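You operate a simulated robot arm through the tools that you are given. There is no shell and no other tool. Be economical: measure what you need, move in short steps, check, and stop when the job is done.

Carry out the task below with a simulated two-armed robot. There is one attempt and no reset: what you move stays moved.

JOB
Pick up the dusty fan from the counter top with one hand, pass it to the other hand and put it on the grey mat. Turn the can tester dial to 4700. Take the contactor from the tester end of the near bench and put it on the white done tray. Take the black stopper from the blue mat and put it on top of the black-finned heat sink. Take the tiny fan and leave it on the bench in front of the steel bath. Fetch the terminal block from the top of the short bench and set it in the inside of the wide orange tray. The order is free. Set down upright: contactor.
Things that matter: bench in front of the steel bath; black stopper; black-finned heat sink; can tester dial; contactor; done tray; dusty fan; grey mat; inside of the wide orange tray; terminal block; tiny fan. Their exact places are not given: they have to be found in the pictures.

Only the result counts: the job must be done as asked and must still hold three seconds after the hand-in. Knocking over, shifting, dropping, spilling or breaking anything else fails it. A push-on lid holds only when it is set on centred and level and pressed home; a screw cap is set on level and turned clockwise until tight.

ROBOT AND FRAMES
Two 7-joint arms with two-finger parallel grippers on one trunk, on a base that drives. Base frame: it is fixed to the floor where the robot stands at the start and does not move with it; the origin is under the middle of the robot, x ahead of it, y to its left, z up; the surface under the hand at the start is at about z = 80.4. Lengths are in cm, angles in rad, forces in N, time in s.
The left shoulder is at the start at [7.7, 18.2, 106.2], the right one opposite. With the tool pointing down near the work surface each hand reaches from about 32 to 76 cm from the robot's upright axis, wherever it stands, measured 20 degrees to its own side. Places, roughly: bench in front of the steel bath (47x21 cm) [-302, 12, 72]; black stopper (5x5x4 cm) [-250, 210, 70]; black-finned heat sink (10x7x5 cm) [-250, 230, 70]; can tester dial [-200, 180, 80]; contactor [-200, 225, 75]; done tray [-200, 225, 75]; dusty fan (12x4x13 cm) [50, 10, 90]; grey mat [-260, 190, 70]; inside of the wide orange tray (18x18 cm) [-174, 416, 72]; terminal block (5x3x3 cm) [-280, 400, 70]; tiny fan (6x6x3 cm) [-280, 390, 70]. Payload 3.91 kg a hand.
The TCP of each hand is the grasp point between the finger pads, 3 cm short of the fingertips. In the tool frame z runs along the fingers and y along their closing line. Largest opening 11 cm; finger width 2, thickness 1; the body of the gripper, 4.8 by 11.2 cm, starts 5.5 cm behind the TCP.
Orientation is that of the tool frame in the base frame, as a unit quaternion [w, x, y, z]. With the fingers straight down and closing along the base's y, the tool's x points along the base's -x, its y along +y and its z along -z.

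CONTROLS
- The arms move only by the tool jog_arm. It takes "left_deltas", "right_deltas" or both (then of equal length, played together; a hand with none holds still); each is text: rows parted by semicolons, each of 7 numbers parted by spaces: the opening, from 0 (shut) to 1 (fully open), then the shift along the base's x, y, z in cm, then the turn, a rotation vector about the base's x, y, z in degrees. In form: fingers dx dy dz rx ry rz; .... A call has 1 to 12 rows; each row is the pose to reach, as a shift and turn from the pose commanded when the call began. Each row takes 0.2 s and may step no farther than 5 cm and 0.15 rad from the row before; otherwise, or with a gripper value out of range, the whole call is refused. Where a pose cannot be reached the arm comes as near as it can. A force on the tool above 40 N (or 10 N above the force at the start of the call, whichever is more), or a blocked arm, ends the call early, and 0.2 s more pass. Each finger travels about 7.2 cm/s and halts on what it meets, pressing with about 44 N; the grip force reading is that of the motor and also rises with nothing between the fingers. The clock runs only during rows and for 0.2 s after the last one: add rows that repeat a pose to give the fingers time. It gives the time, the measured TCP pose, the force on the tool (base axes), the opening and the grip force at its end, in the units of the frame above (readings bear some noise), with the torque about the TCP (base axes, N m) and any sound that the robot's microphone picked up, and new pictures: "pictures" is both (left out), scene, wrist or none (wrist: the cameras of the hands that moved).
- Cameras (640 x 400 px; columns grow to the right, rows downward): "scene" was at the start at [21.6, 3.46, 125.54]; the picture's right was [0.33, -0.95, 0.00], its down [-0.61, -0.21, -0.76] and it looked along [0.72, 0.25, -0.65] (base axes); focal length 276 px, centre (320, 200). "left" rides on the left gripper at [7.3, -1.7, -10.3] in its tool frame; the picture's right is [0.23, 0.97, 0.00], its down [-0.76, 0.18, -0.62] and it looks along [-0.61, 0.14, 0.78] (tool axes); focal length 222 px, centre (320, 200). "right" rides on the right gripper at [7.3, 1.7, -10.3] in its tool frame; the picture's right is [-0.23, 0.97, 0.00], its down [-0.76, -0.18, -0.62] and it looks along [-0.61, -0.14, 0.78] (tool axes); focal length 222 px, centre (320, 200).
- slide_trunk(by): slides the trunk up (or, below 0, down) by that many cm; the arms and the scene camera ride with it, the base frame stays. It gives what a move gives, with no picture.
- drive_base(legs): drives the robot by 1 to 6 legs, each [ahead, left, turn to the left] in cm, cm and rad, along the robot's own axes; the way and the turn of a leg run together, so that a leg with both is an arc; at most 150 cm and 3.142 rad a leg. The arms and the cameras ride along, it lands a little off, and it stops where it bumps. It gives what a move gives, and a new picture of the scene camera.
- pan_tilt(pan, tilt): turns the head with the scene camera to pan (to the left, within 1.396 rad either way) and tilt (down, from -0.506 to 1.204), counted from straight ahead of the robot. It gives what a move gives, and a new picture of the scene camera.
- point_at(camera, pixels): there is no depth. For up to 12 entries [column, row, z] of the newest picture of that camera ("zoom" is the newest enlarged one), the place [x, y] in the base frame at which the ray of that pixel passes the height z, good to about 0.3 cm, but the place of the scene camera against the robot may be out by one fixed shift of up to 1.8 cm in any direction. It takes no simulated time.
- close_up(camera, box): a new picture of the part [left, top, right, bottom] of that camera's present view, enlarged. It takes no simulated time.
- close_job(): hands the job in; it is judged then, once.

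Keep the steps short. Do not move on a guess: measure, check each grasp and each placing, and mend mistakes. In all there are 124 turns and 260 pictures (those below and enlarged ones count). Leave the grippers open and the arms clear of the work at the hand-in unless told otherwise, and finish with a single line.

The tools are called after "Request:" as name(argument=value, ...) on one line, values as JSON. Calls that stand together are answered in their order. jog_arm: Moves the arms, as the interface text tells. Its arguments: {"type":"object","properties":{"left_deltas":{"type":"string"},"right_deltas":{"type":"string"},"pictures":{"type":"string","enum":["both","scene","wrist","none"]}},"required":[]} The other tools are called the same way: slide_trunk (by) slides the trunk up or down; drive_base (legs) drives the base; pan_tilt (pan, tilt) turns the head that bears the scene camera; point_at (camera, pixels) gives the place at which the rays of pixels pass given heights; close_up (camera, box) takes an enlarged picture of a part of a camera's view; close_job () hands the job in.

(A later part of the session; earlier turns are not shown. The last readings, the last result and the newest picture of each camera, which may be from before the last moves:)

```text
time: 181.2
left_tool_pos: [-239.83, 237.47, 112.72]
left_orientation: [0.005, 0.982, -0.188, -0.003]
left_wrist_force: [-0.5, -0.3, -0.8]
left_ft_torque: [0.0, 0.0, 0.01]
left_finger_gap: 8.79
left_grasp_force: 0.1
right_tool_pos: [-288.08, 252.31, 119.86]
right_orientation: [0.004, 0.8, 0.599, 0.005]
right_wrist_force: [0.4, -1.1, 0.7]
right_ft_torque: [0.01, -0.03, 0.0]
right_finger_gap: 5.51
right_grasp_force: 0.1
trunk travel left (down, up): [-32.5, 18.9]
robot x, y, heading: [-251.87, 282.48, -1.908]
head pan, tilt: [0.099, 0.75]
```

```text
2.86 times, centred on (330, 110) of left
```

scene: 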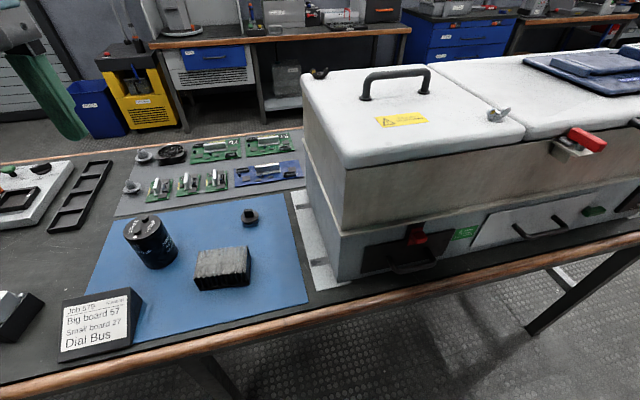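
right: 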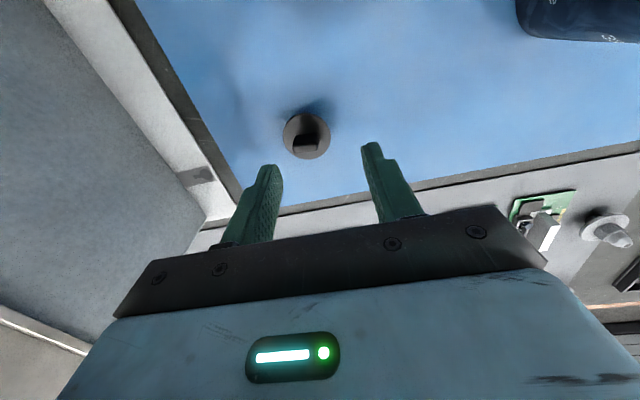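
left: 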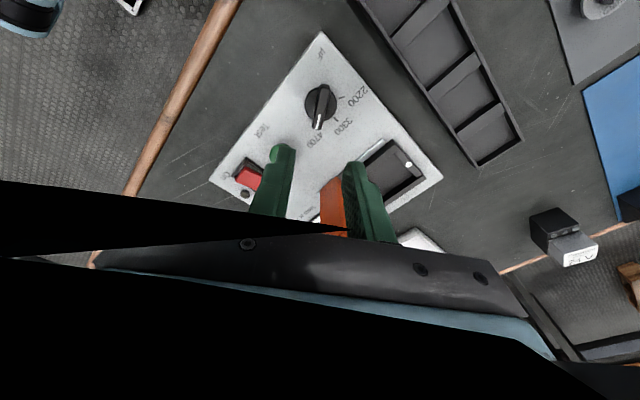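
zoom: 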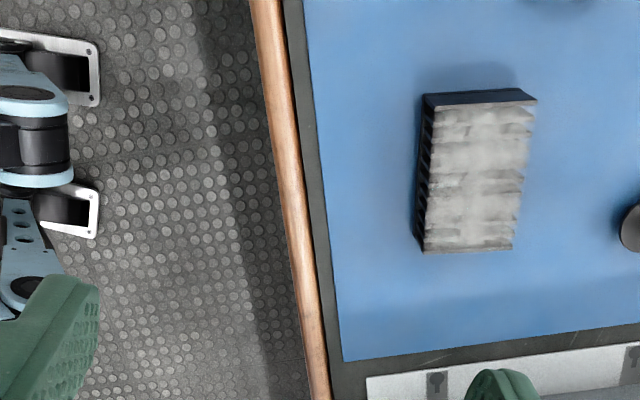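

Request:
jog_arm(left_deltas=".6 -2 -4 0 0 0 4; .6 -4 -8 0 0 0 8; .6 -6 -12 0 0 0 12; .6 -8 -16 -1 0 0 16; .6 -9.5 -19 -4 0 0 20; .6 -11 -22 -7 0 0 20; .6 -12.3 -24.5 -10 0 0 20; .6 -12.9 -25.7 -14 0 0 20; .6 -12.9 -25.7 -17 0 0 20", pictures="both")

Request:
close_up(camera="left", box=[260, 40, 400, 180])

```text
time: 183.2
left_tool_pos: [-252.72, 211.75, 95.76]
left_orientation: [0.006, 1.0, -0.014, -0.001]
left_wrist_force: [-0.3, 0.7, 0.3]
left_ft_torque: [0.01, 0.02, -0.01]
left_finger_gap: 6.6
left_grasp_force: 0.0
right_tool_pos: [-288.04, 252.19, 119.87]
right_orientation: [0.005, 0.8, 0.599, 0.004]
right_wrist_force: [-0.2, 0.2, 0.2]
right_ft_torque: [0.0, 0.01, -0.02]
right_finger_gap: 5.5
right_grasp_force: 0.0
trunk travel left (down, up): [-32.5, 18.9]
robot x, y, heading: [-251.56, 282.07, -1.914]
head pan, tilt: [0.099, 0.75]
```

scene: 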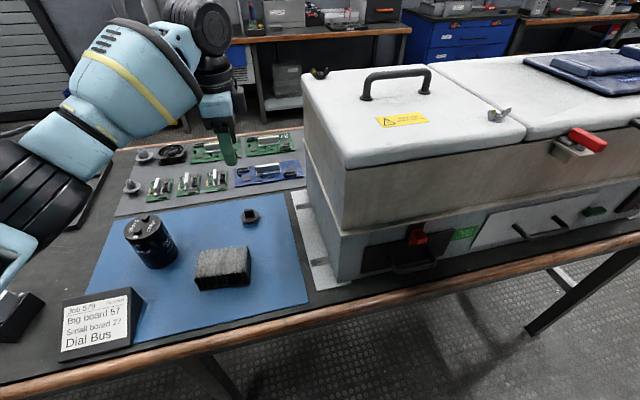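
left: 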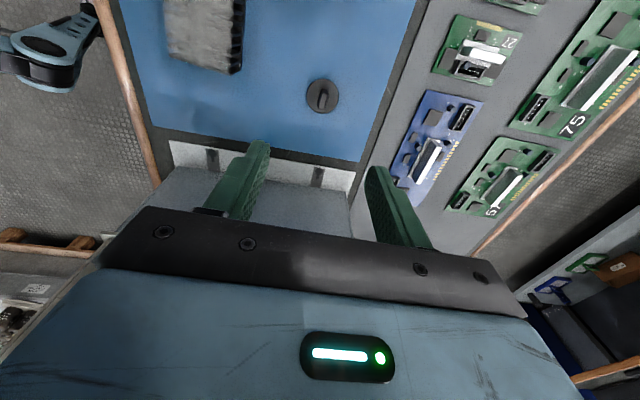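

```text
2.86 times, centred on (330, 110) of left
```

zoom: 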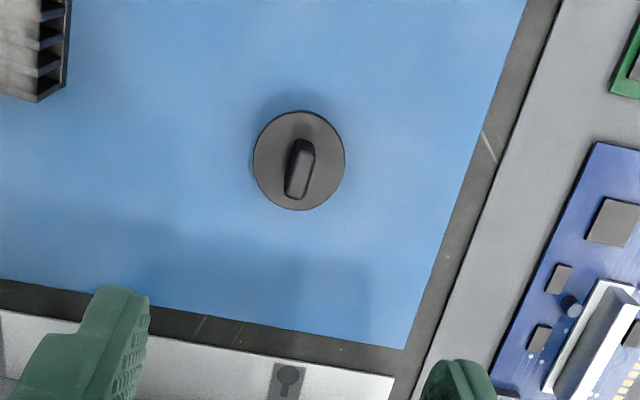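

The handle stands almost exactly across the closing line. I measure its centre and the heat sink.

Request:
point_at(camera="zoom", pixels=[[299, 160, 74], [300, 170, 76], [305, 145, 76], [297, 195, 76], [299, 160, 73.5]])

Request:
point_at(camera="left", pixels=[[243, 0, 77], [236, 73, 77], [165, 60, 77], [172, 66, 77]])

```text
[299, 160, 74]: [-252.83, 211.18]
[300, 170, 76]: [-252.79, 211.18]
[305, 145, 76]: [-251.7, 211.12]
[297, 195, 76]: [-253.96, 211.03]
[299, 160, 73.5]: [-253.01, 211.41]
```

```text
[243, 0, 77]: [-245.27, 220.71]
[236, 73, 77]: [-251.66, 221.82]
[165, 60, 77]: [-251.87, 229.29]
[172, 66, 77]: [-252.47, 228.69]
```

Request:
jog_arm(left_deltas=".4 -.1 -.6 -4 0 0 0; .4 -.1 -.6 -8 0 0 0; .4 -.1 -.6 -12 0 0 0; .4 -.1 -.6 -14.5 0 0 0", pictures="wrist")

Request:
close_up(camera="left", box=[240, 80, 400, 220])

```text
time: 184.2
left_tool_pos: [-252.7, 211.36, 81.16]
left_orientation: [0.006, 1.0, -0.013, -0.001]
left_wrist_force: [-0.4, -0.5, 0.9]
left_ft_torque: [-0.01, 0.01, 0.0]
left_finger_gap: 4.38
left_grasp_force: 0.1
right_tool_pos: [-288.04, 252.32, 119.9]
right_orientation: [0.004, 0.8, 0.6, 0.004]
right_wrist_force: [0.3, 0.6, -0.4]
right_ft_torque: [-0.04, 0.02, -0.01]
right_finger_gap: 5.52
right_grasp_force: 0.0
trunk travel left (down, up): [-32.5, 18.9]
robot x, y, heading: [-251.58, 282.16, -1.918]
head pan, tilt: [0.099, 0.75]
```

left: 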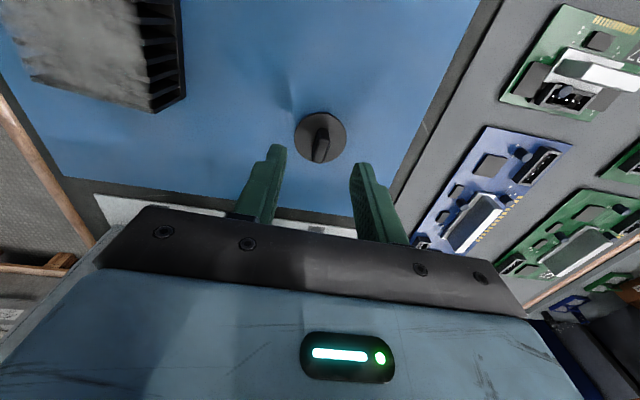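

```text
2.86 times, centred on (320, 150) of left
```

zoom: 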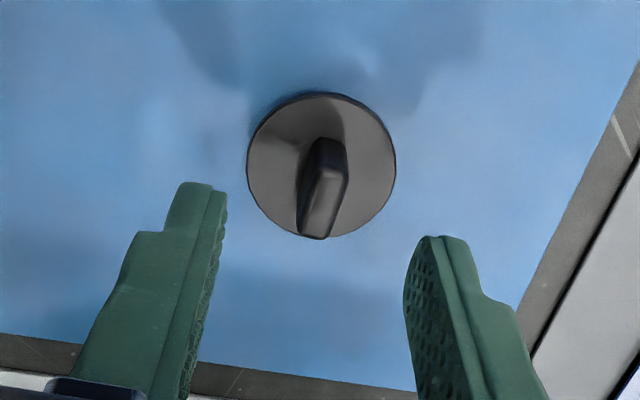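

Request:
jog_arm(left_deltas=".4 0 -.1 -1.5 0 0 0; .4 0 -.1 -2.5 0 0 0; .4 0 -.1 -3.2 0 0 0; .2 0 -.1 -3.2 0 0 0; 0 0 -.1 -3.2 0 0 0; 0 0 -.1 -3.2 0 0 0; 0 0 -.1 -3.2 0 0 0", pictures="wrist")

Request:
close_up(camera="left", box=[240, 80, 400, 220])

```text
time: 185.8
left_tool_pos: [-252.74, 211.34, 77.92]
left_orientation: [0.005, 1.0, -0.015, -0.001]
left_wrist_force: [0.6, 0.4, 0.8]
left_ft_torque: [-0.01, -0.03, 0.03]
left_finger_gap: 0.83
left_grasp_force: 44.0
right_tool_pos: [-288.05, 252.33, 119.88]
right_orientation: [0.005, 0.8, 0.6, 0.004]
right_wrist_force: [0.1, -0.4, 0.0]
right_ft_torque: [-0.03, 0.02, 0.0]
right_finger_gap: 5.48
right_grasp_force: 0.0
trunk travel left (down, up): [-32.5, 18.9]
robot x, y, heading: [-251.49, 282.59, -1.916]
head pan, tilt: [0.099, 0.75]
```

left: 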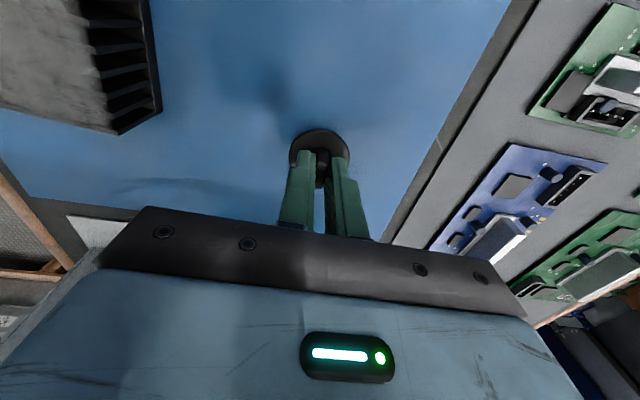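

```text
2.86 times, centred on (320, 150) of left
```

zoom: 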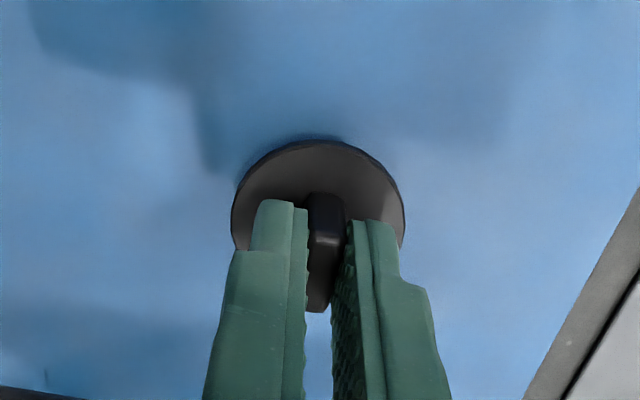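

Gripped (0.83 cm). Lift and move over the heat sink, centre ≈ (-247, 225.5).

Request:
jog_arm(left_deltas="0 0 0 4 0 0 0; 0 0 0 8 0 0 0; 0 0 0 12 0 0 0; 0 0 0 15 0 0 0; 0 1.4 3.5 15 0 0 0; 0 2.8 7 15 0 0 0; 0 4.2 10.5 15 0 0 0; 0 5.7 14.1 15 0 0 0", pictures="both")

Request:
close_up(camera="left", box=[240, 60, 400, 220])

```text
time: 187.6
left_tool_pos: [-246.84, 225.44, 92.75]
left_orientation: [0.006, 1.0, -0.015, -0.001]
left_wrist_force: [0.7, -0.3, -0.3]
left_ft_torque: [-0.04, 0.01, -0.02]
left_finger_gap: 0.84
left_grasp_force: 44.0
right_tool_pos: [-287.94, 252.4, 119.87]
right_orientation: [0.006, 0.8, 0.599, 0.004]
right_wrist_force: [0.2, 0.1, 0.0]
right_ft_torque: [0.01, 0.01, -0.04]
right_finger_gap: 5.51
right_grasp_force: 0.1
trunk travel left (down, up): [-32.5, 18.9]
robot x, y, heading: [-251.4, 282.16, -1.92]
head pan, tilt: [0.099, 0.75]
```

scene: 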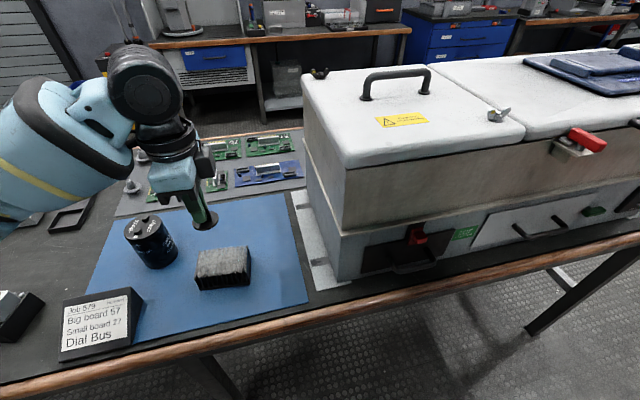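
left: 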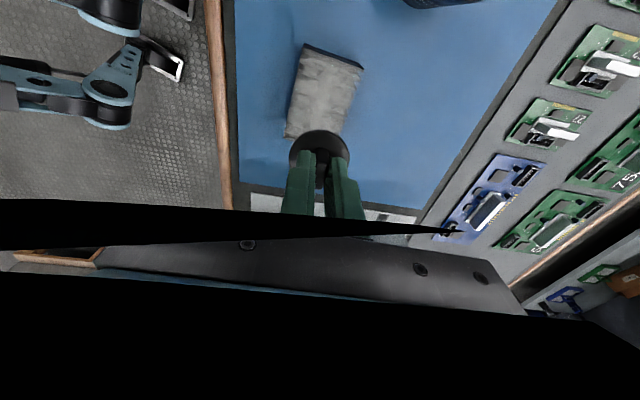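

```text
2.50 times, centred on (320, 140) of left
```

zoom: 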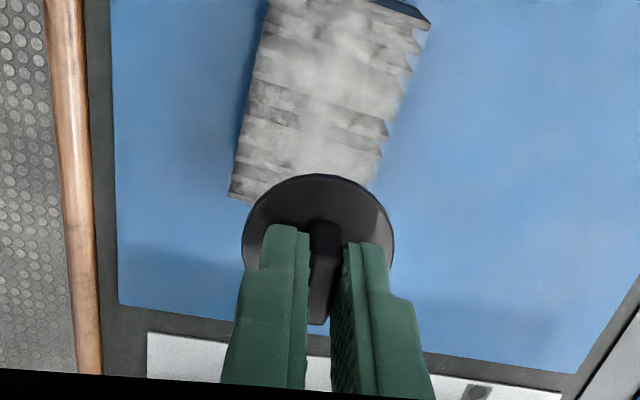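

Request:
point_at(camera="left", pixels=[[304, 50, 77], [361, 67, 77], [285, 137, 77], [340, 130, 77], [326, 90, 77]])

```text
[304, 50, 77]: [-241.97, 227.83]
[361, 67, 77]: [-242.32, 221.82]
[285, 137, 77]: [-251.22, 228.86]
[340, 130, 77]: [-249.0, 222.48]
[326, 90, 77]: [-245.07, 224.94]
```

The heat sink's centre is (-246.8, 225.35), right under the hand. I lower until contact.

Request:
jog_arm(left_deltas="0 0 0 -4 0 0 0; 0 0 0 -7 0 0 0; 0 0 0 -8.5 0 0 0; 0 0 0 -9 0 0 0; 0 0 0 -9.4 0 0 0; 0 0 0 -9.7 0 0 0", pictures="both")

Request:
close_up(camera="scene", box=[150, 190, 290, 310])

```text
time: 189.0
left_tool_pos: [-247.17, 225.2, 83.27]
left_orientation: [0.005, 1.0, -0.014, 0.0]
left_wrist_force: [-0.6, -0.1, -0.8]
left_ft_torque: [-0.01, -0.05, 0.01]
left_finger_gap: 0.82
left_grasp_force: 43.2
right_tool_pos: [-288.09, 252.37, 119.92]
right_orientation: [0.005, 0.8, 0.6, 0.004]
right_wrist_force: [0.1, 0.4, -0.6]
right_ft_torque: [0.01, -0.03, 0.0]
right_finger_gap: 5.5
right_grasp_force: 0.0
trunk travel left (down, up): [-32.5, 18.9]
robot x, y, heading: [-251.77, 282.79, -1.914]
head pan, tilt: [0.099, 0.75]
```

scene: 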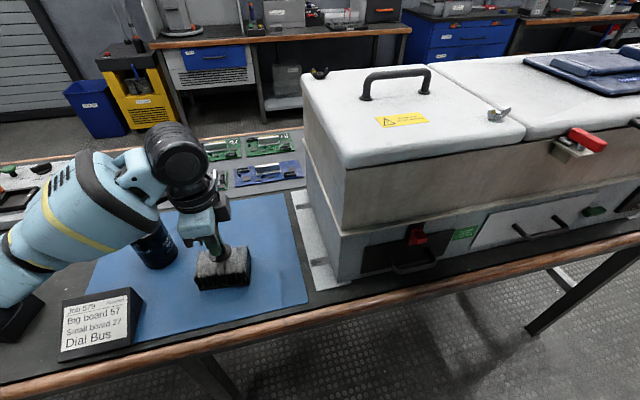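
left: 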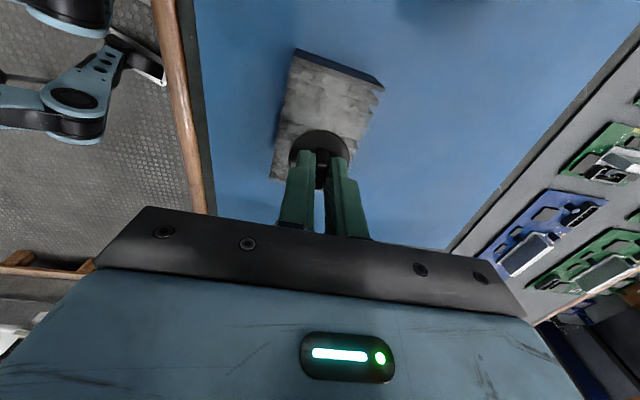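

```text
3.33 times, centred on (220, 250) of scene
```

zoom: 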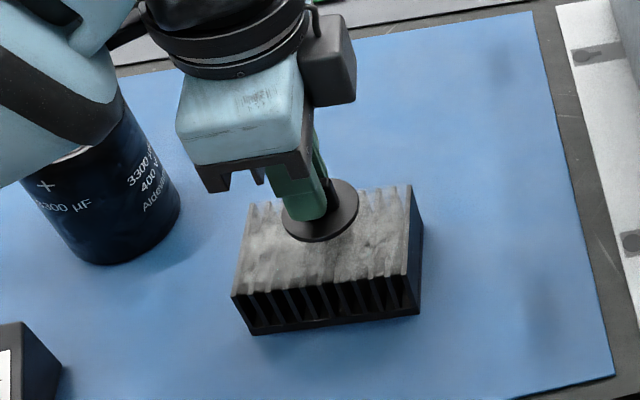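

Request:
jog_arm(left_deltas="0 0 0 -.2 0 0 0; 0 0 0 -.4 0 0 0; 0 0 0 -.6 0 0 0; 0 0 0 -.8 0 0 0", pictures="none")

```text
time: 190.0
left_tool_pos: [-247.02, 225.17, 82.45]
left_orientation: [0.006, 1.0, -0.016, 0.0]
left_wrist_force: [-1.0, 0.1, -0.5]
left_ft_torque: [-0.02, 0.02, -0.01]
left_finger_gap: 0.82
left_grasp_force: 44.0
right_tool_pos: [-288.02, 252.28, 119.91]
right_orientation: [0.004, 0.8, 0.6, 0.004]
right_wrist_force: [0.1, 0.4, 0.3]
right_ft_torque: [-0.02, -0.01, 0.01]
right_finger_gap: 5.52
right_grasp_force: 0.1
trunk travel left (down, up): [-32.5, 18.9]
robot x, y, heading: [-251.9, 282.39, -1.916]
head pan, tilt: [0.099, 0.75]
```

Request:
jog_arm(left_deltas="0 0 0 -.3 0 0 0; 0 0 0 -.5 0 0 0; 0 0 0 -.7 0 0 0; 0 0 0 -.9 0 0 0; 0 0 0 -1.1 0 0 0; 0 0 0 -1.3 0 0 0", pictures="scene")

Request:
close_up(camera="scene", box=[150, 190, 290, 310])

```text
time: 191.1
left_tool_pos: [-247.01, 225.2, 82.23]
left_orientation: [0.01, 1.0, -0.015, -0.005]
left_wrist_force: [2.3, 10.2, 15.3]
left_ft_torque: [0.53, -0.1, -0.03]
left_finger_gap: 0.85
left_grasp_force: 44.2
right_tool_pos: [-287.98, 252.39, 119.9]
right_orientation: [0.005, 0.799, 0.601, 0.003]
right_wrist_force: [0.5, 0.3, 1.1]
right_ft_torque: [0.01, 0.01, -0.01]
right_finger_gap: 5.49
right_grasp_force: 0.0
trunk travel left (down, up): [-32.5, 18.9]
robot x, y, heading: [-251.78, 282.49, -1.918]
head pan, tilt: [0.099, 0.75]
stopped in row 5 (left hand): the force on the tool passed its limit at 43 N (the readings are from after the stop); the commanded pose is now the measured one
```

scene: 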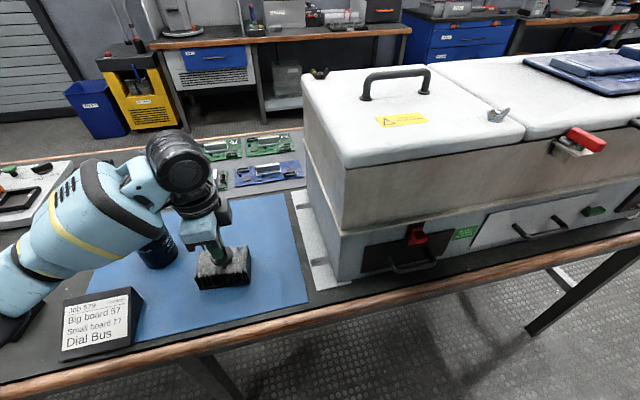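

```text
3.33 times, centred on (220, 250) of scene
```

zoom: 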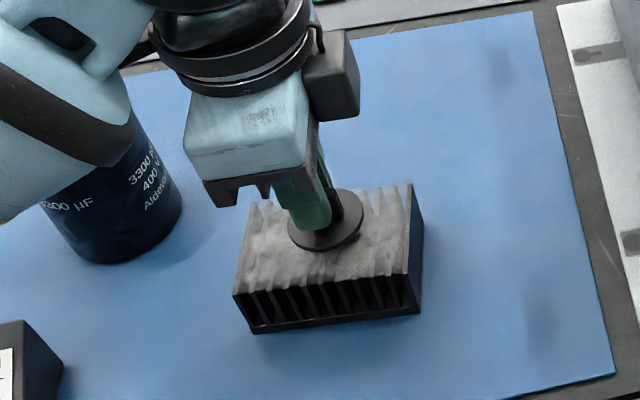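

Contact at z = 82.2, the stopper stands level on the heat sink. I ease, open and withdraw.

Request:
jog_arm(left_deltas="0 0 0 .15 0 0 0; 0 0 0 .15 0 0 0; .15 0 0 .15 0 0 0; .35 0 0 .15 0 0 0; .35 0 0 .15 0 0 0; .35 0 0 2 0 0 0; .35 0 0 6 0 0 0; .35 0 0 11 0 0 0; .35 0 0 16 0 0 0; .35 0 0 21 0 0 0; .35 0 0 26 0 0 0; .35 0 0 30 0 0 0", pictures="both")

Request:
close_up(camera="scene", box=[100, 190, 290, 310])

```text
time: 193.7
left_tool_pos: [-246.98, 225.1, 112.09]
left_orientation: [0.01, 1.0, -0.014, -0.002]
left_wrist_force: [0.8, 0.2, 0.6]
left_ft_torque: [0.03, 0.02, 0.0]
left_finger_gap: 3.85
left_grasp_force: 0.1
right_tool_pos: [-288.01, 252.42, 119.98]
right_orientation: [0.006, 0.801, 0.599, 0.005]
right_wrist_force: [0.2, -0.7, 0.6]
right_ft_torque: [0.0, -0.02, -0.01]
right_finger_gap: 5.5
right_grasp_force: 0.1
trunk travel left (down, up): [-32.5, 18.9]
robot x, y, heading: [-251.62, 282.36, -1.919]
head pan, tilt: [0.099, 0.75]
```

scene: 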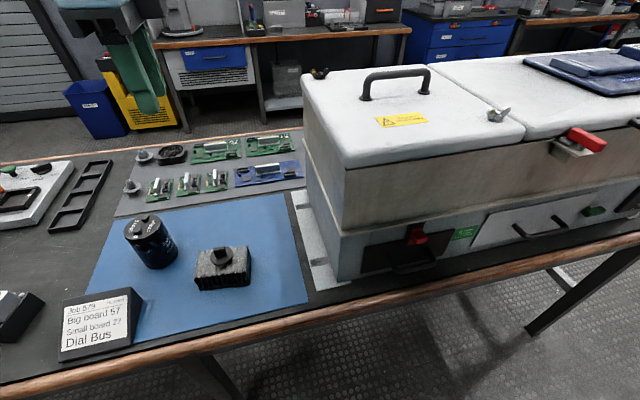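
left: 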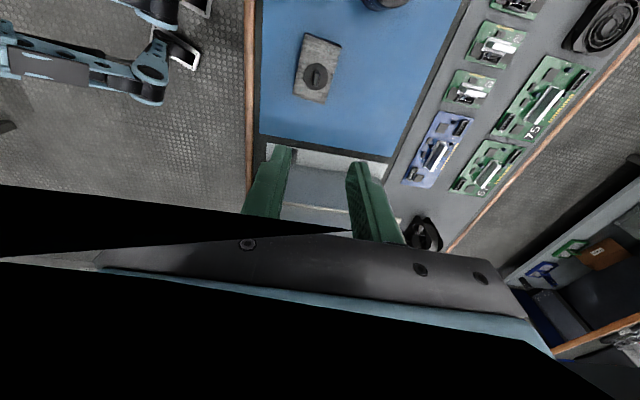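

```text
3.33 times, centred on (195, 250) of scene
```

zoom: 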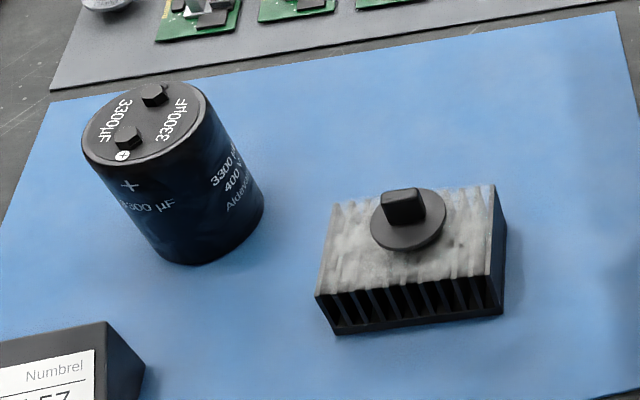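

The stopper sits well. Next, the contactor: I turn back square to the bench and shift to x ≈ -226.

Request:
drive_base(legs=[[0, 0, 0.345], [4, 26, 0]])

Request:
jog_arm(left_deltas=".8 0 0 0 0 0 0", pictures="wrist")

Request:
pan_tilt(pan=0.3, tilt=0.8)

```text
time: 197.7
left_tool_pos: [-201.64, 225.95, 112.19]
left_orientation: [0.009, 0.987, 0.159, -0.001]
left_wrist_force: [0.3, -0.4, -0.1]
left_ft_torque: [0.0, -0.01, 0.0]
left_finger_gap: 3.86
left_grasp_force: 0.1
right_tool_pos: [-249.47, 237.74, 119.77]
right_orientation: [0.004, 0.684, 0.729, 0.005]
right_wrist_force: [-0.1, 1.0, -0.2]
right_ft_torque: [0.01, -0.01, 0.0]
right_finger_gap: 5.52
right_grasp_force: 0.1
trunk travel left (down, up): [-32.5, 18.9]
robot x, y, heading: [-225.89, 278.41, -1.565]
head pan, tilt: [0.099, 0.75]
```

scene: 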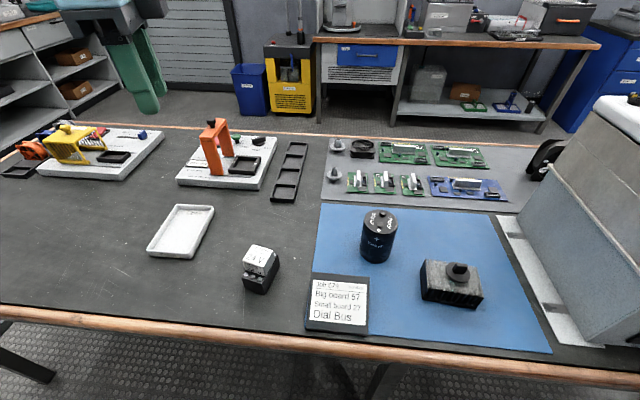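

```text
time: 198.1
left_tool_pos: [-201.67, 226.01, 112.22]
left_orientation: [0.01, 0.987, 0.16, -0.002]
left_wrist_force: [0.1, 0.2, 0.2]
left_ft_torque: [-0.02, -0.02, 0.0]
left_finger_gap: 8.83
left_grasp_force: 0.3
right_tool_pos: [-249.4, 237.72, 119.86]
right_orientation: [0.004, 0.683, 0.73, 0.005]
right_wrist_force: [0.2, -0.5, -0.5]
right_ft_torque: [0.02, 0.01, -0.02]
right_finger_gap: 5.51
right_grasp_force: 0.0
trunk travel left (down, up): [-32.5, 18.9]
robot x, y, heading: [-225.48, 278.45, -1.567]
head pan, tilt: [0.099, 0.75]
```

left: 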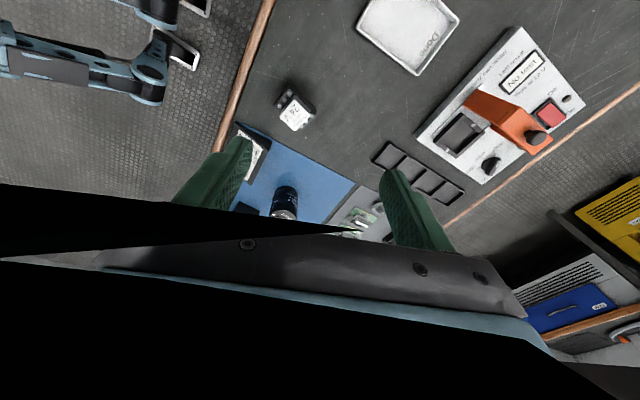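

```text
time: 198.8
left_tool_pos: [-201.71, 225.93, 112.19]
left_orientation: [0.009, 0.987, 0.16, -0.002]
left_wrist_force: [-0.3, -0.1, 0.5]
left_ft_torque: [-0.02, 0.0, 0.0]
left_finger_gap: 8.82
left_grasp_force: 0.0
right_tool_pos: [-249.49, 237.72, 119.83]
right_orientation: [0.004, 0.684, 0.73, 0.005]
right_wrist_force: [0.7, -1.5, 0.3]
right_ft_torque: [0.04, 0.01, 0.0]
right_finger_gap: 5.48
right_grasp_force: 0.1
trunk travel left (down, up): [-32.5, 18.9]
robot x, y, heading: [-225.47, 278.41, -1.567]
head pan, tilt: [0.3, 0.799]
```

scene: 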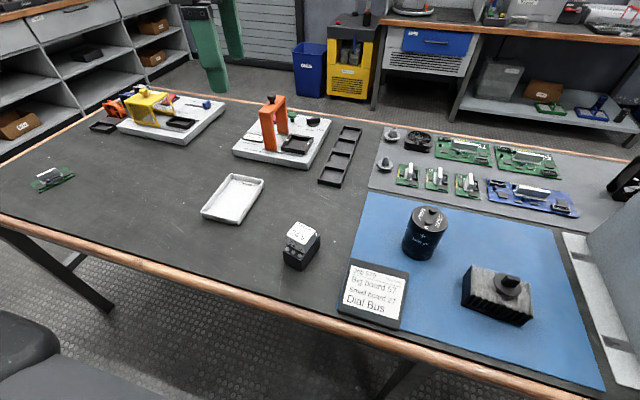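

Measure the contactor and the tray in the wrist view.

Request:
close_up(camera="left", box=[240, 60, 360, 160])

Request:
point_at(camera="left", pixels=[[296, 118, 79], [285, 95, 72.5], [360, 25, 73], [385, 0, 73], [415, 74, 73], [458, 10, 73], [408, 25, 73]])

Request:
close_up(camera="scene", box=[260, 200, 350, 290])

```text
4.00 times, centred on (300, 110) of left
```

zoom: 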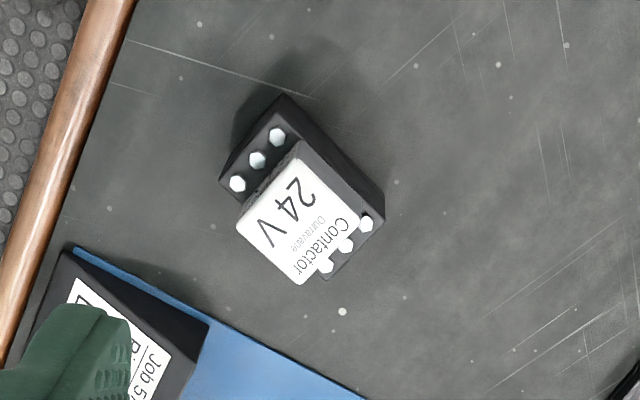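

```text
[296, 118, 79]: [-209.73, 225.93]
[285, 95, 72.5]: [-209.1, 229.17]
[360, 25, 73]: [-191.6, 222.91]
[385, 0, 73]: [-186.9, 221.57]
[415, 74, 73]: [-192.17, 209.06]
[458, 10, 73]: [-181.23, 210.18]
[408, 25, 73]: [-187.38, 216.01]
```

```text
4.44 times, centred on (305, 245) of scene
```

zoom: 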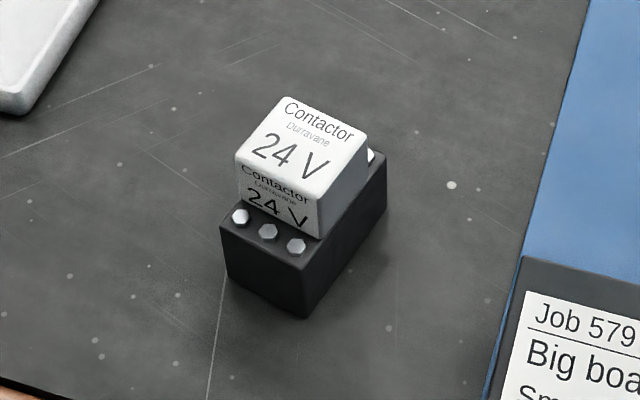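

Request:
point_at(camera="zoom", pixels=[[297, 142, 79.5], [360, 222, 79.5], [302, 285, 79.5], [237, 222, 79.5], [237, 183, 76], [278, 137, 76], [325, 263, 76], [366, 222, 76], [283, 96, 76], [219, 180, 76], [384, 193, 76]])

Request:
close_up(camera="left", box=[340, 0, 480, 100])

```text
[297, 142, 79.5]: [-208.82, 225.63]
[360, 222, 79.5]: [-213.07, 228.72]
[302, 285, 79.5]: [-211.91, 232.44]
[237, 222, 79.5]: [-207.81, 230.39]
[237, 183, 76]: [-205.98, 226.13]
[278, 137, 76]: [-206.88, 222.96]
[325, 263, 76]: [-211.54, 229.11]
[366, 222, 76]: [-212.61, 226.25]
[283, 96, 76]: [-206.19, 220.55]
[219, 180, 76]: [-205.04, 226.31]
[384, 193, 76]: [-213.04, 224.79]
```

```text
4.00 times, centred on (410, 50) of left
```

zoom: 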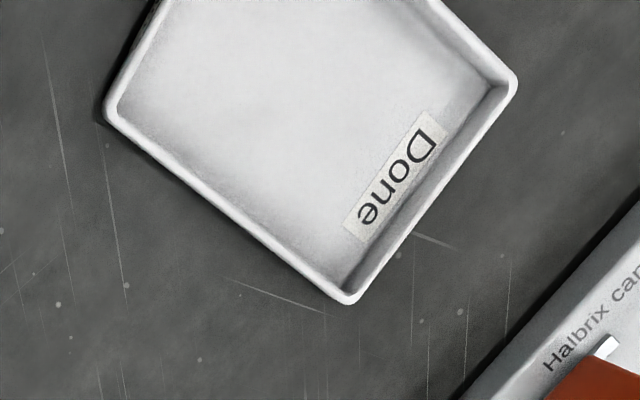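

The last values used the wrong enlarged picture; I redo them with direct wrist pixels.

Request:
point_at(camera="left", pixels=[[294.2, 95.5, 79.5], [310, 115, 79.5], [295.5, 131.3, 79.5], [279.2, 115.5, 79.5], [279.2, 105.8, 76], [289.5, 94.2, 76], [301.2, 125.8, 76], [311.5, 115.5, 76], [290.8, 84, 76], [274.8, 105, 76], [316, 108.2, 76]])

```text
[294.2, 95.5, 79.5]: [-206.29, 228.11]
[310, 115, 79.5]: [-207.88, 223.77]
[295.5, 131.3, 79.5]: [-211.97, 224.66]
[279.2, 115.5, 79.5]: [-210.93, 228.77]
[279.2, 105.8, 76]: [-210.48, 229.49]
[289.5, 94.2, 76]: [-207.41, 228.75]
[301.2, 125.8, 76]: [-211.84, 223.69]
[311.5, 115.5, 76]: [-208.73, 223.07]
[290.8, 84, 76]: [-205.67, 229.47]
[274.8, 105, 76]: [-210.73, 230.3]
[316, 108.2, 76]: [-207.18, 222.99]
```

Contactor centre ≈ (-209.5, 226.3), its width along -13.5°. I turn the left hand +58° and come down over it to z = 92.

Request:
jog_arm(left_deltas=".8 -1 0 -2 0 0 8; .8 -2 .1 -4 0 0 16; .8 -3 .1 -6 0 0 24; .8 -4 .2 -8 0 0 32; .8 -5 .2 -11 0 0 40; .8 -6 .3 -14 0 0 48; .8 -7 .3 -17 0 0 56; .8 -7.75 .3 -20 0 0 58", pictures="wrist")

Request:
close_up(camera="left", box=[240, 40, 400, 180])

```text
time: 200.6
left_tool_pos: [-209.09, 226.24, 92.14]
left_orientation: [0.009, 0.785, 0.62, 0.003]
left_wrist_force: [-0.2, 0.1, 0.0]
left_ft_torque: [-0.01, 0.01, 0.0]
left_finger_gap: 8.81
left_grasp_force: 0.1
right_tool_pos: [-249.41, 237.72, 119.9]
right_orientation: [0.004, 0.684, 0.73, 0.005]
right_wrist_force: [-0.2, -0.4, 0.3]
right_ft_torque: [0.03, -0.01, -0.01]
right_finger_gap: 5.49
right_grasp_force: 0.0
trunk travel left (down, up): [-32.5, 18.9]
robot x, y, heading: [-225.39, 278.67, -1.568]
head pan, tilt: [0.3, 0.799]
```

left: 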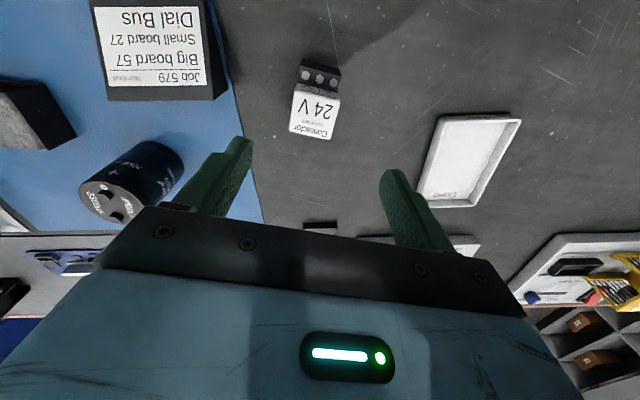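

```text
2.86 times, centred on (320, 110) of left
```

zoom: 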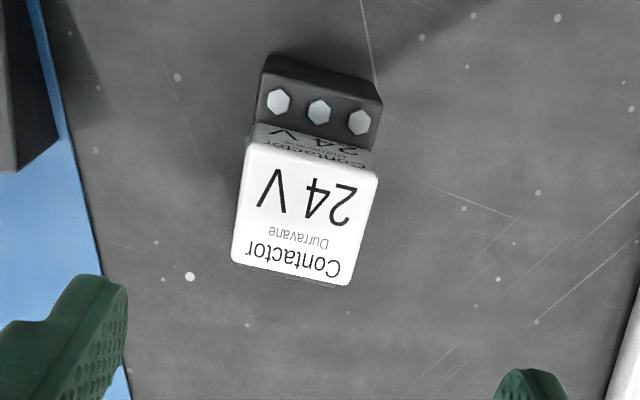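

Request:
point_at(camera="zoom", pixels=[[248, 143, 79.5], [378, 180, 79.5], [346, 285, 79.5], [232, 260, 79.5], [278, 102, 76], [359, 122, 76], [263, 55, 75.8], [382, 98, 75.8]])

```text
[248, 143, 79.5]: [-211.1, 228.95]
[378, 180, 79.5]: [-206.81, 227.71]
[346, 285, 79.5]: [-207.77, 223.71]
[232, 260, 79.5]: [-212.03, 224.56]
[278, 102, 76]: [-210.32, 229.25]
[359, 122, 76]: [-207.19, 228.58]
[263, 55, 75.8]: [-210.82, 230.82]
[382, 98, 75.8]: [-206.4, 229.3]
```

Aligned (hand -13.4°, contactor -13.5°); centre (-209.45, 226.2). I narrow to 6.6 cm, descend, and check at z = 83.

Request:
jog_arm(left_deltas=".6 -.35 0 -3 0 0 0; .6 -.35 0 -6 0 0 0; .6 -.35 0 -9 0 0 0", pictures="wrist")

Request:
close_up(camera="left", box=[240, 60, 400, 220])

```text
time: 201.4
left_tool_pos: [-209.66, 226.33, 83.25]
left_orientation: [0.01, 0.785, 0.619, 0.003]
left_wrist_force: [-0.4, -0.9, -0.5]
left_ft_torque: [0.02, -0.02, -0.02]
left_finger_gap: 6.61
left_grasp_force: 0.1
right_tool_pos: [-249.5, 237.71, 119.82]
right_orientation: [0.002, 0.684, 0.729, 0.006]
right_wrist_force: [0.0, 0.4, -0.7]
right_ft_torque: [0.0, -0.01, 0.02]
right_finger_gap: 5.5
right_grasp_force: 0.1
trunk travel left (down, up): [-32.5, 18.9]
robot x, y, heading: [-225.69, 278.36, -1.562]
head pan, tilt: [0.3, 0.799]
```

left: 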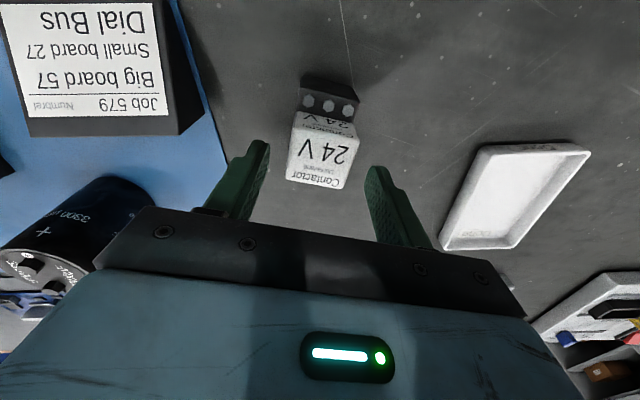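

```text
2.50 times, centred on (320, 140) of left
```

zoom: 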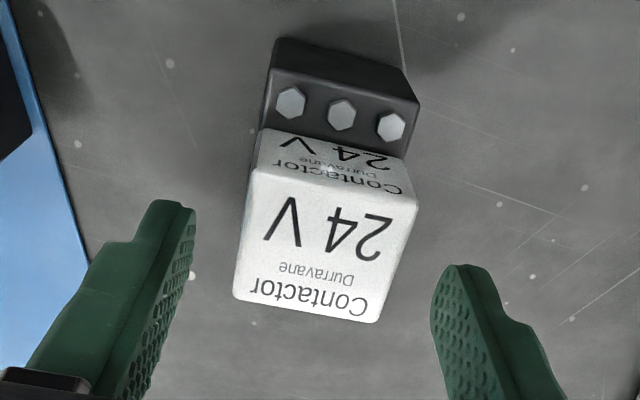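

Request:
jog_arm(left_deltas=".6 0 0 -2.5 0 0 0; .6 0 0 -4.7 0 0 0; .4 0 0 -4.7 0 0 0; .2 0 0 -4.7 0 0 0; .1 0 0 -4.7 0 0 0; .1 0 0 -4.7 0 0 0; .1 0 0 -4.7 0 0 0", pictures="wrist")

```text
time: 203.0
left_tool_pos: [-209.68, 226.33, 78.45]
left_orientation: [0.008, 0.786, 0.618, 0.004]
left_wrist_force: [0.8, 0.3, 0.1]
left_ft_torque: [-0.09, 0.06, 0.04]
left_finger_gap: 4.59
left_grasp_force: 44.2
right_tool_pos: [-249.62, 237.64, 119.71]
right_orientation: [0.004, 0.684, 0.729, 0.005]
right_wrist_force: [0.3, 0.3, -0.7]
right_ft_torque: [-0.01, 0.03, -0.03]
right_finger_gap: 5.5
right_grasp_force: 0.1
trunk travel left (down, up): [-32.5, 18.9]
robot x, y, heading: [-225.4, 278.4, -1.564]
head pan, tilt: [0.3, 0.799]
```

left: 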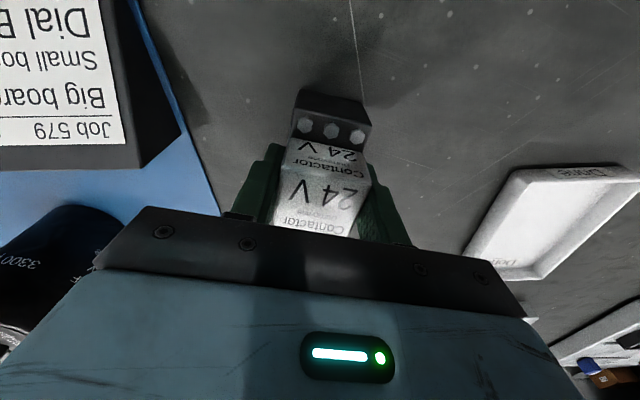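

Held (4.6 cm). Lift 12 cm, then shift the base 14 cm toward the tray.

Request:
jog_arm(left_deltas=".1 0 0 3 0 0 0; .1 0 0 7 0 0 0; .1 0 0 11 0 0 0; .1 0 0 15 0 0 0", pictures="none")

Request:
drive_base(legs=[[0, 14, 0]])

Request:
jog_arm(left_deltas=".1 2 -2.5 0 0 0 4; .1 5 -5 0 0 0 8; .1 8 -8 0 0 0 12; .1 9 -9.5 0 0 0 13", pictures="both")

```text
time: 204.0
left_tool_pos: [-209.84, 226.52, 93.64]
left_orientation: [0.01, 0.786, 0.618, 0.004]
left_wrist_force: [0.0, -0.5, -4.4]
left_ft_torque: [0.03, -0.01, 0.01]
left_finger_gap: 4.57
left_grasp_force: 44.3
right_tool_pos: [-249.54, 237.84, 119.85]
right_orientation: [0.004, 0.684, 0.73, 0.005]
right_wrist_force: [0.0, -0.5, -0.8]
right_ft_torque: [0.01, -0.02, -0.01]
right_finger_gap: 5.51
right_grasp_force: 0.1
trunk travel left (down, up): [-32.5, 18.9]
robot x, y, heading: [-225.4, 278.18, -1.568]
head pan, tilt: [0.3, 0.799]
```

```text
time: 205.9
left_tool_pos: [-195.82, 226.42, 93.65]
left_orientation: [0.009, 0.786, 0.618, 0.003]
left_wrist_force: [0.0, 0.0, -3.3]
left_ft_torque: [0.01, -0.01, -0.01]
left_finger_gap: 4.57
left_grasp_force: 44.2
right_tool_pos: [-235.46, 237.8, 119.85]
right_orientation: [0.003, 0.685, 0.729, 0.005]
right_wrist_force: [0.5, -0.3, 0.5]
right_ft_torque: [0.0, 0.05, 0.03]
right_finger_gap: 5.51
right_grasp_force: 0.1
trunk travel left (down, up): [-32.5, 18.9]
robot x, y, heading: [-211.26, 278.2, -1.571]
head pan, tilt: [0.3, 0.799]
```

scene: 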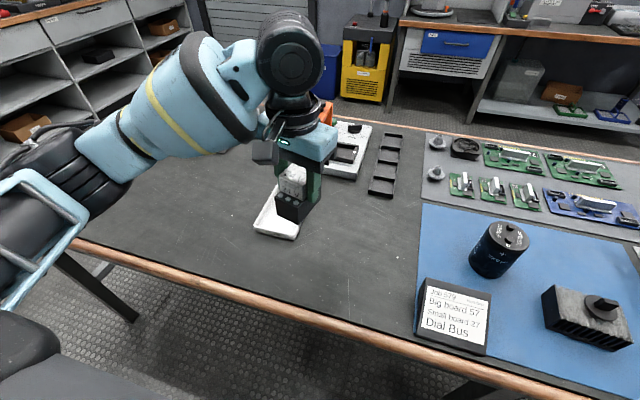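

```text
time: 206.9
left_tool_pos: [-186.81, 217.0, 93.52]
left_orientation: [0.008, 0.711, 0.703, 0.006]
left_wrist_force: [0.3, -0.1, -3.2]
left_ft_torque: [-0.01, 0.0, 0.01]
left_finger_gap: 4.58
left_grasp_force: 44.1
right_tool_pos: [-235.49, 237.83, 119.88]
right_orientation: [0.004, 0.685, 0.729, 0.005]
right_wrist_force: [0.3, -0.1, 0.7]
right_ft_torque: [-0.04, -0.01, 0.0]
right_finger_gap: 5.49
right_grasp_force: 0.1
trunk travel left (down, up): [-32.5, 18.9]
robot x, y, heading: [-211.29, 278.34, -1.574]
head pan, tilt: [0.3, 0.799]
```

scene: 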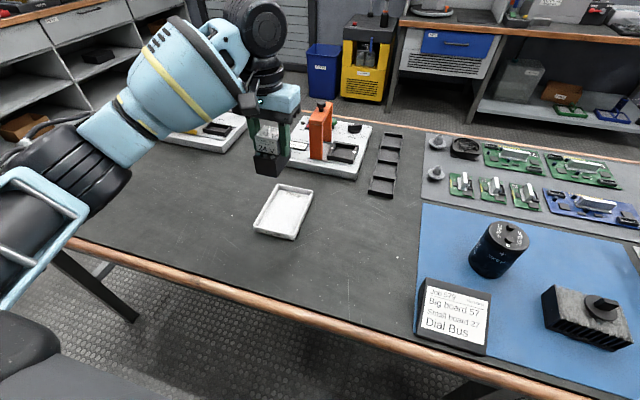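
left: 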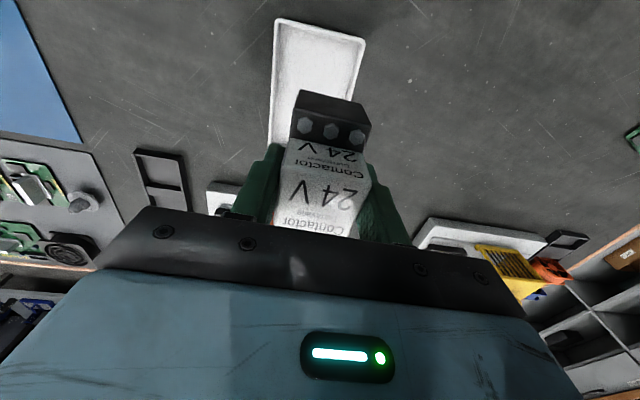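

Request:
point_at(camera="left", pixels=[[276, 20, 73.5], [366, 43, 73.5], [268, 143, 73.5], [353, 92, 73.5], [271, 80, 73.5]])

```text
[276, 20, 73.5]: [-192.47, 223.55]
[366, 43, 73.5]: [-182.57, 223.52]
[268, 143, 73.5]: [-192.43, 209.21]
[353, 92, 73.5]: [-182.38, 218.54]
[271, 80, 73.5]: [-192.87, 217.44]
```

Tray centre (-187.5, 216.4). I correct 0.7 cm and lower the contactor.

Request:
jog_arm(left_deltas=".1 -.7 -.6 -3 0 0 0; .1 -.7 -.6 -7 0 0 0; .1 -.7 -.6 -11 0 0 0; .1 -.7 -.6 -13 0 0 0; .1 -.7 -.6 -13.4 0 0 0; .1 -.7 -.6 -13.8 0 0 0; .1 -.7 -.6 -14.1 0 0 0; .1 -.7 -.6 -14.4 0 0 0; .1 -.7 -.6 -14.7 0 0 0; .1 -.7 -.6 -15 0 0 0; .1 -.7 -.6 -15.3 0 0 0", pictures="both")

```text
time: 209.3
left_tool_pos: [-187.55, 216.52, 78.93]
left_orientation: [0.011, 0.712, 0.702, 0.001]
left_wrist_force: [2.0, 1.6, 24.1]
left_ft_torque: [1.03, 0.48, -0.13]
left_finger_gap: 4.58
left_grasp_force: 43.9
right_tool_pos: [-235.48, 238.06, 119.94]
right_orientation: [0.005, 0.685, 0.729, 0.006]
right_wrist_force: [-0.1, 0.3, 0.7]
right_ft_torque: [0.02, 0.02, -0.04]
right_finger_gap: 5.5
right_grasp_force: 0.1
trunk travel left (down, up): [-32.5, 18.9]
robot x, y, heading: [-211.46, 278.34, -1.573]
head pan, tilt: [0.3, 0.799]
```

scene: 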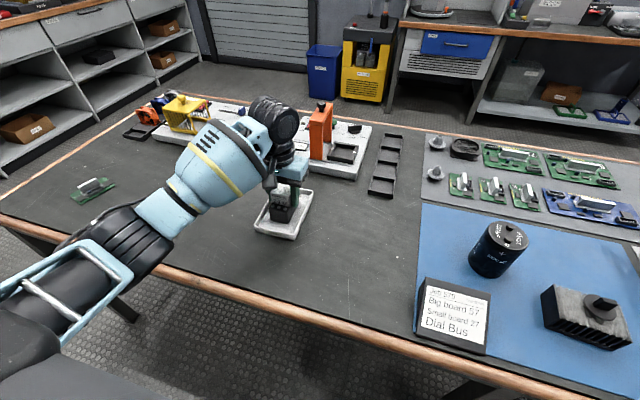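
left: 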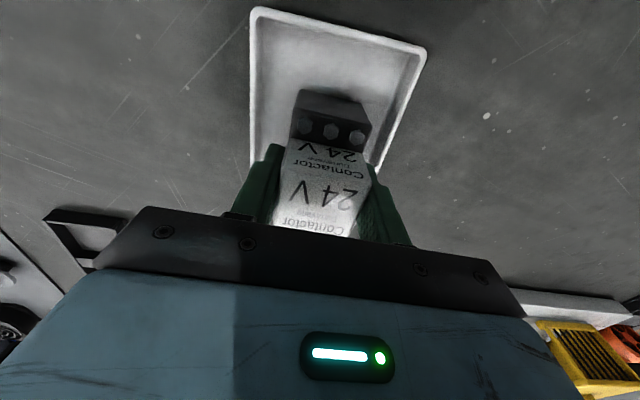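

It rests in the tray (24 N). Ease, open, and withdraw up and back.

Request:
jog_arm(left_deltas=".1 0 0 .25 0 0 0; .1 0 0 .25 0 0 0; .3 0 0 .25 0 0 0; .5 0 0 .25 0 0 0; .65 0 0 .25 0 0 0; .65 0 0 3 0 0 0; .65 0 0 7 0 0 0; .65 0 0 12 0 0 0; .65 0 0 17 0 0 0; .65 0 3 21 0 0 0; .65 0 7 24 0 0 0; .65 0 11 27 0 0 0", pictures="scene")

Request:
close_up(camera="scene", box=[220, 160, 380, 260])

```text
time: 211.9
left_tool_pos: [-187.46, 227.5, 105.53]
left_orientation: [0.009, 0.712, 0.702, 0.005]
left_wrist_force: [1.0, 0.1, -0.2]
left_ft_torque: [-0.01, -0.01, 0.01]
left_finger_gap: 7.14
left_grasp_force: 0.2
right_tool_pos: [-235.58, 238.08, 119.93]
right_orientation: [0.004, 0.684, 0.729, 0.003]
right_wrist_force: [-0.3, -0.1, 0.2]
right_ft_torque: [0.02, -0.01, -0.03]
right_finger_gap: 5.5
right_grasp_force: 0.0
trunk travel left (down, up): [-32.5, 18.9]
robot x, y, heading: [-211.18, 278.47, -1.572]
head pan, tilt: [0.3, 0.799]
```

scene: 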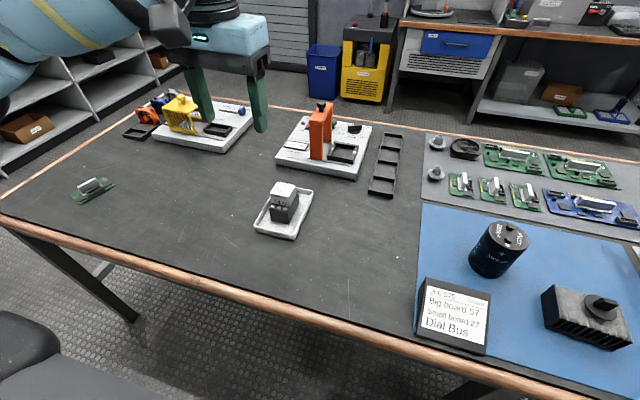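

```text
4.00 times, centred on (300, 210) of scene
```

zoom: 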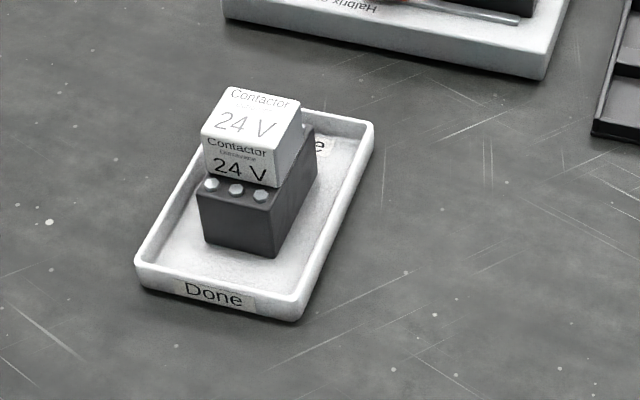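

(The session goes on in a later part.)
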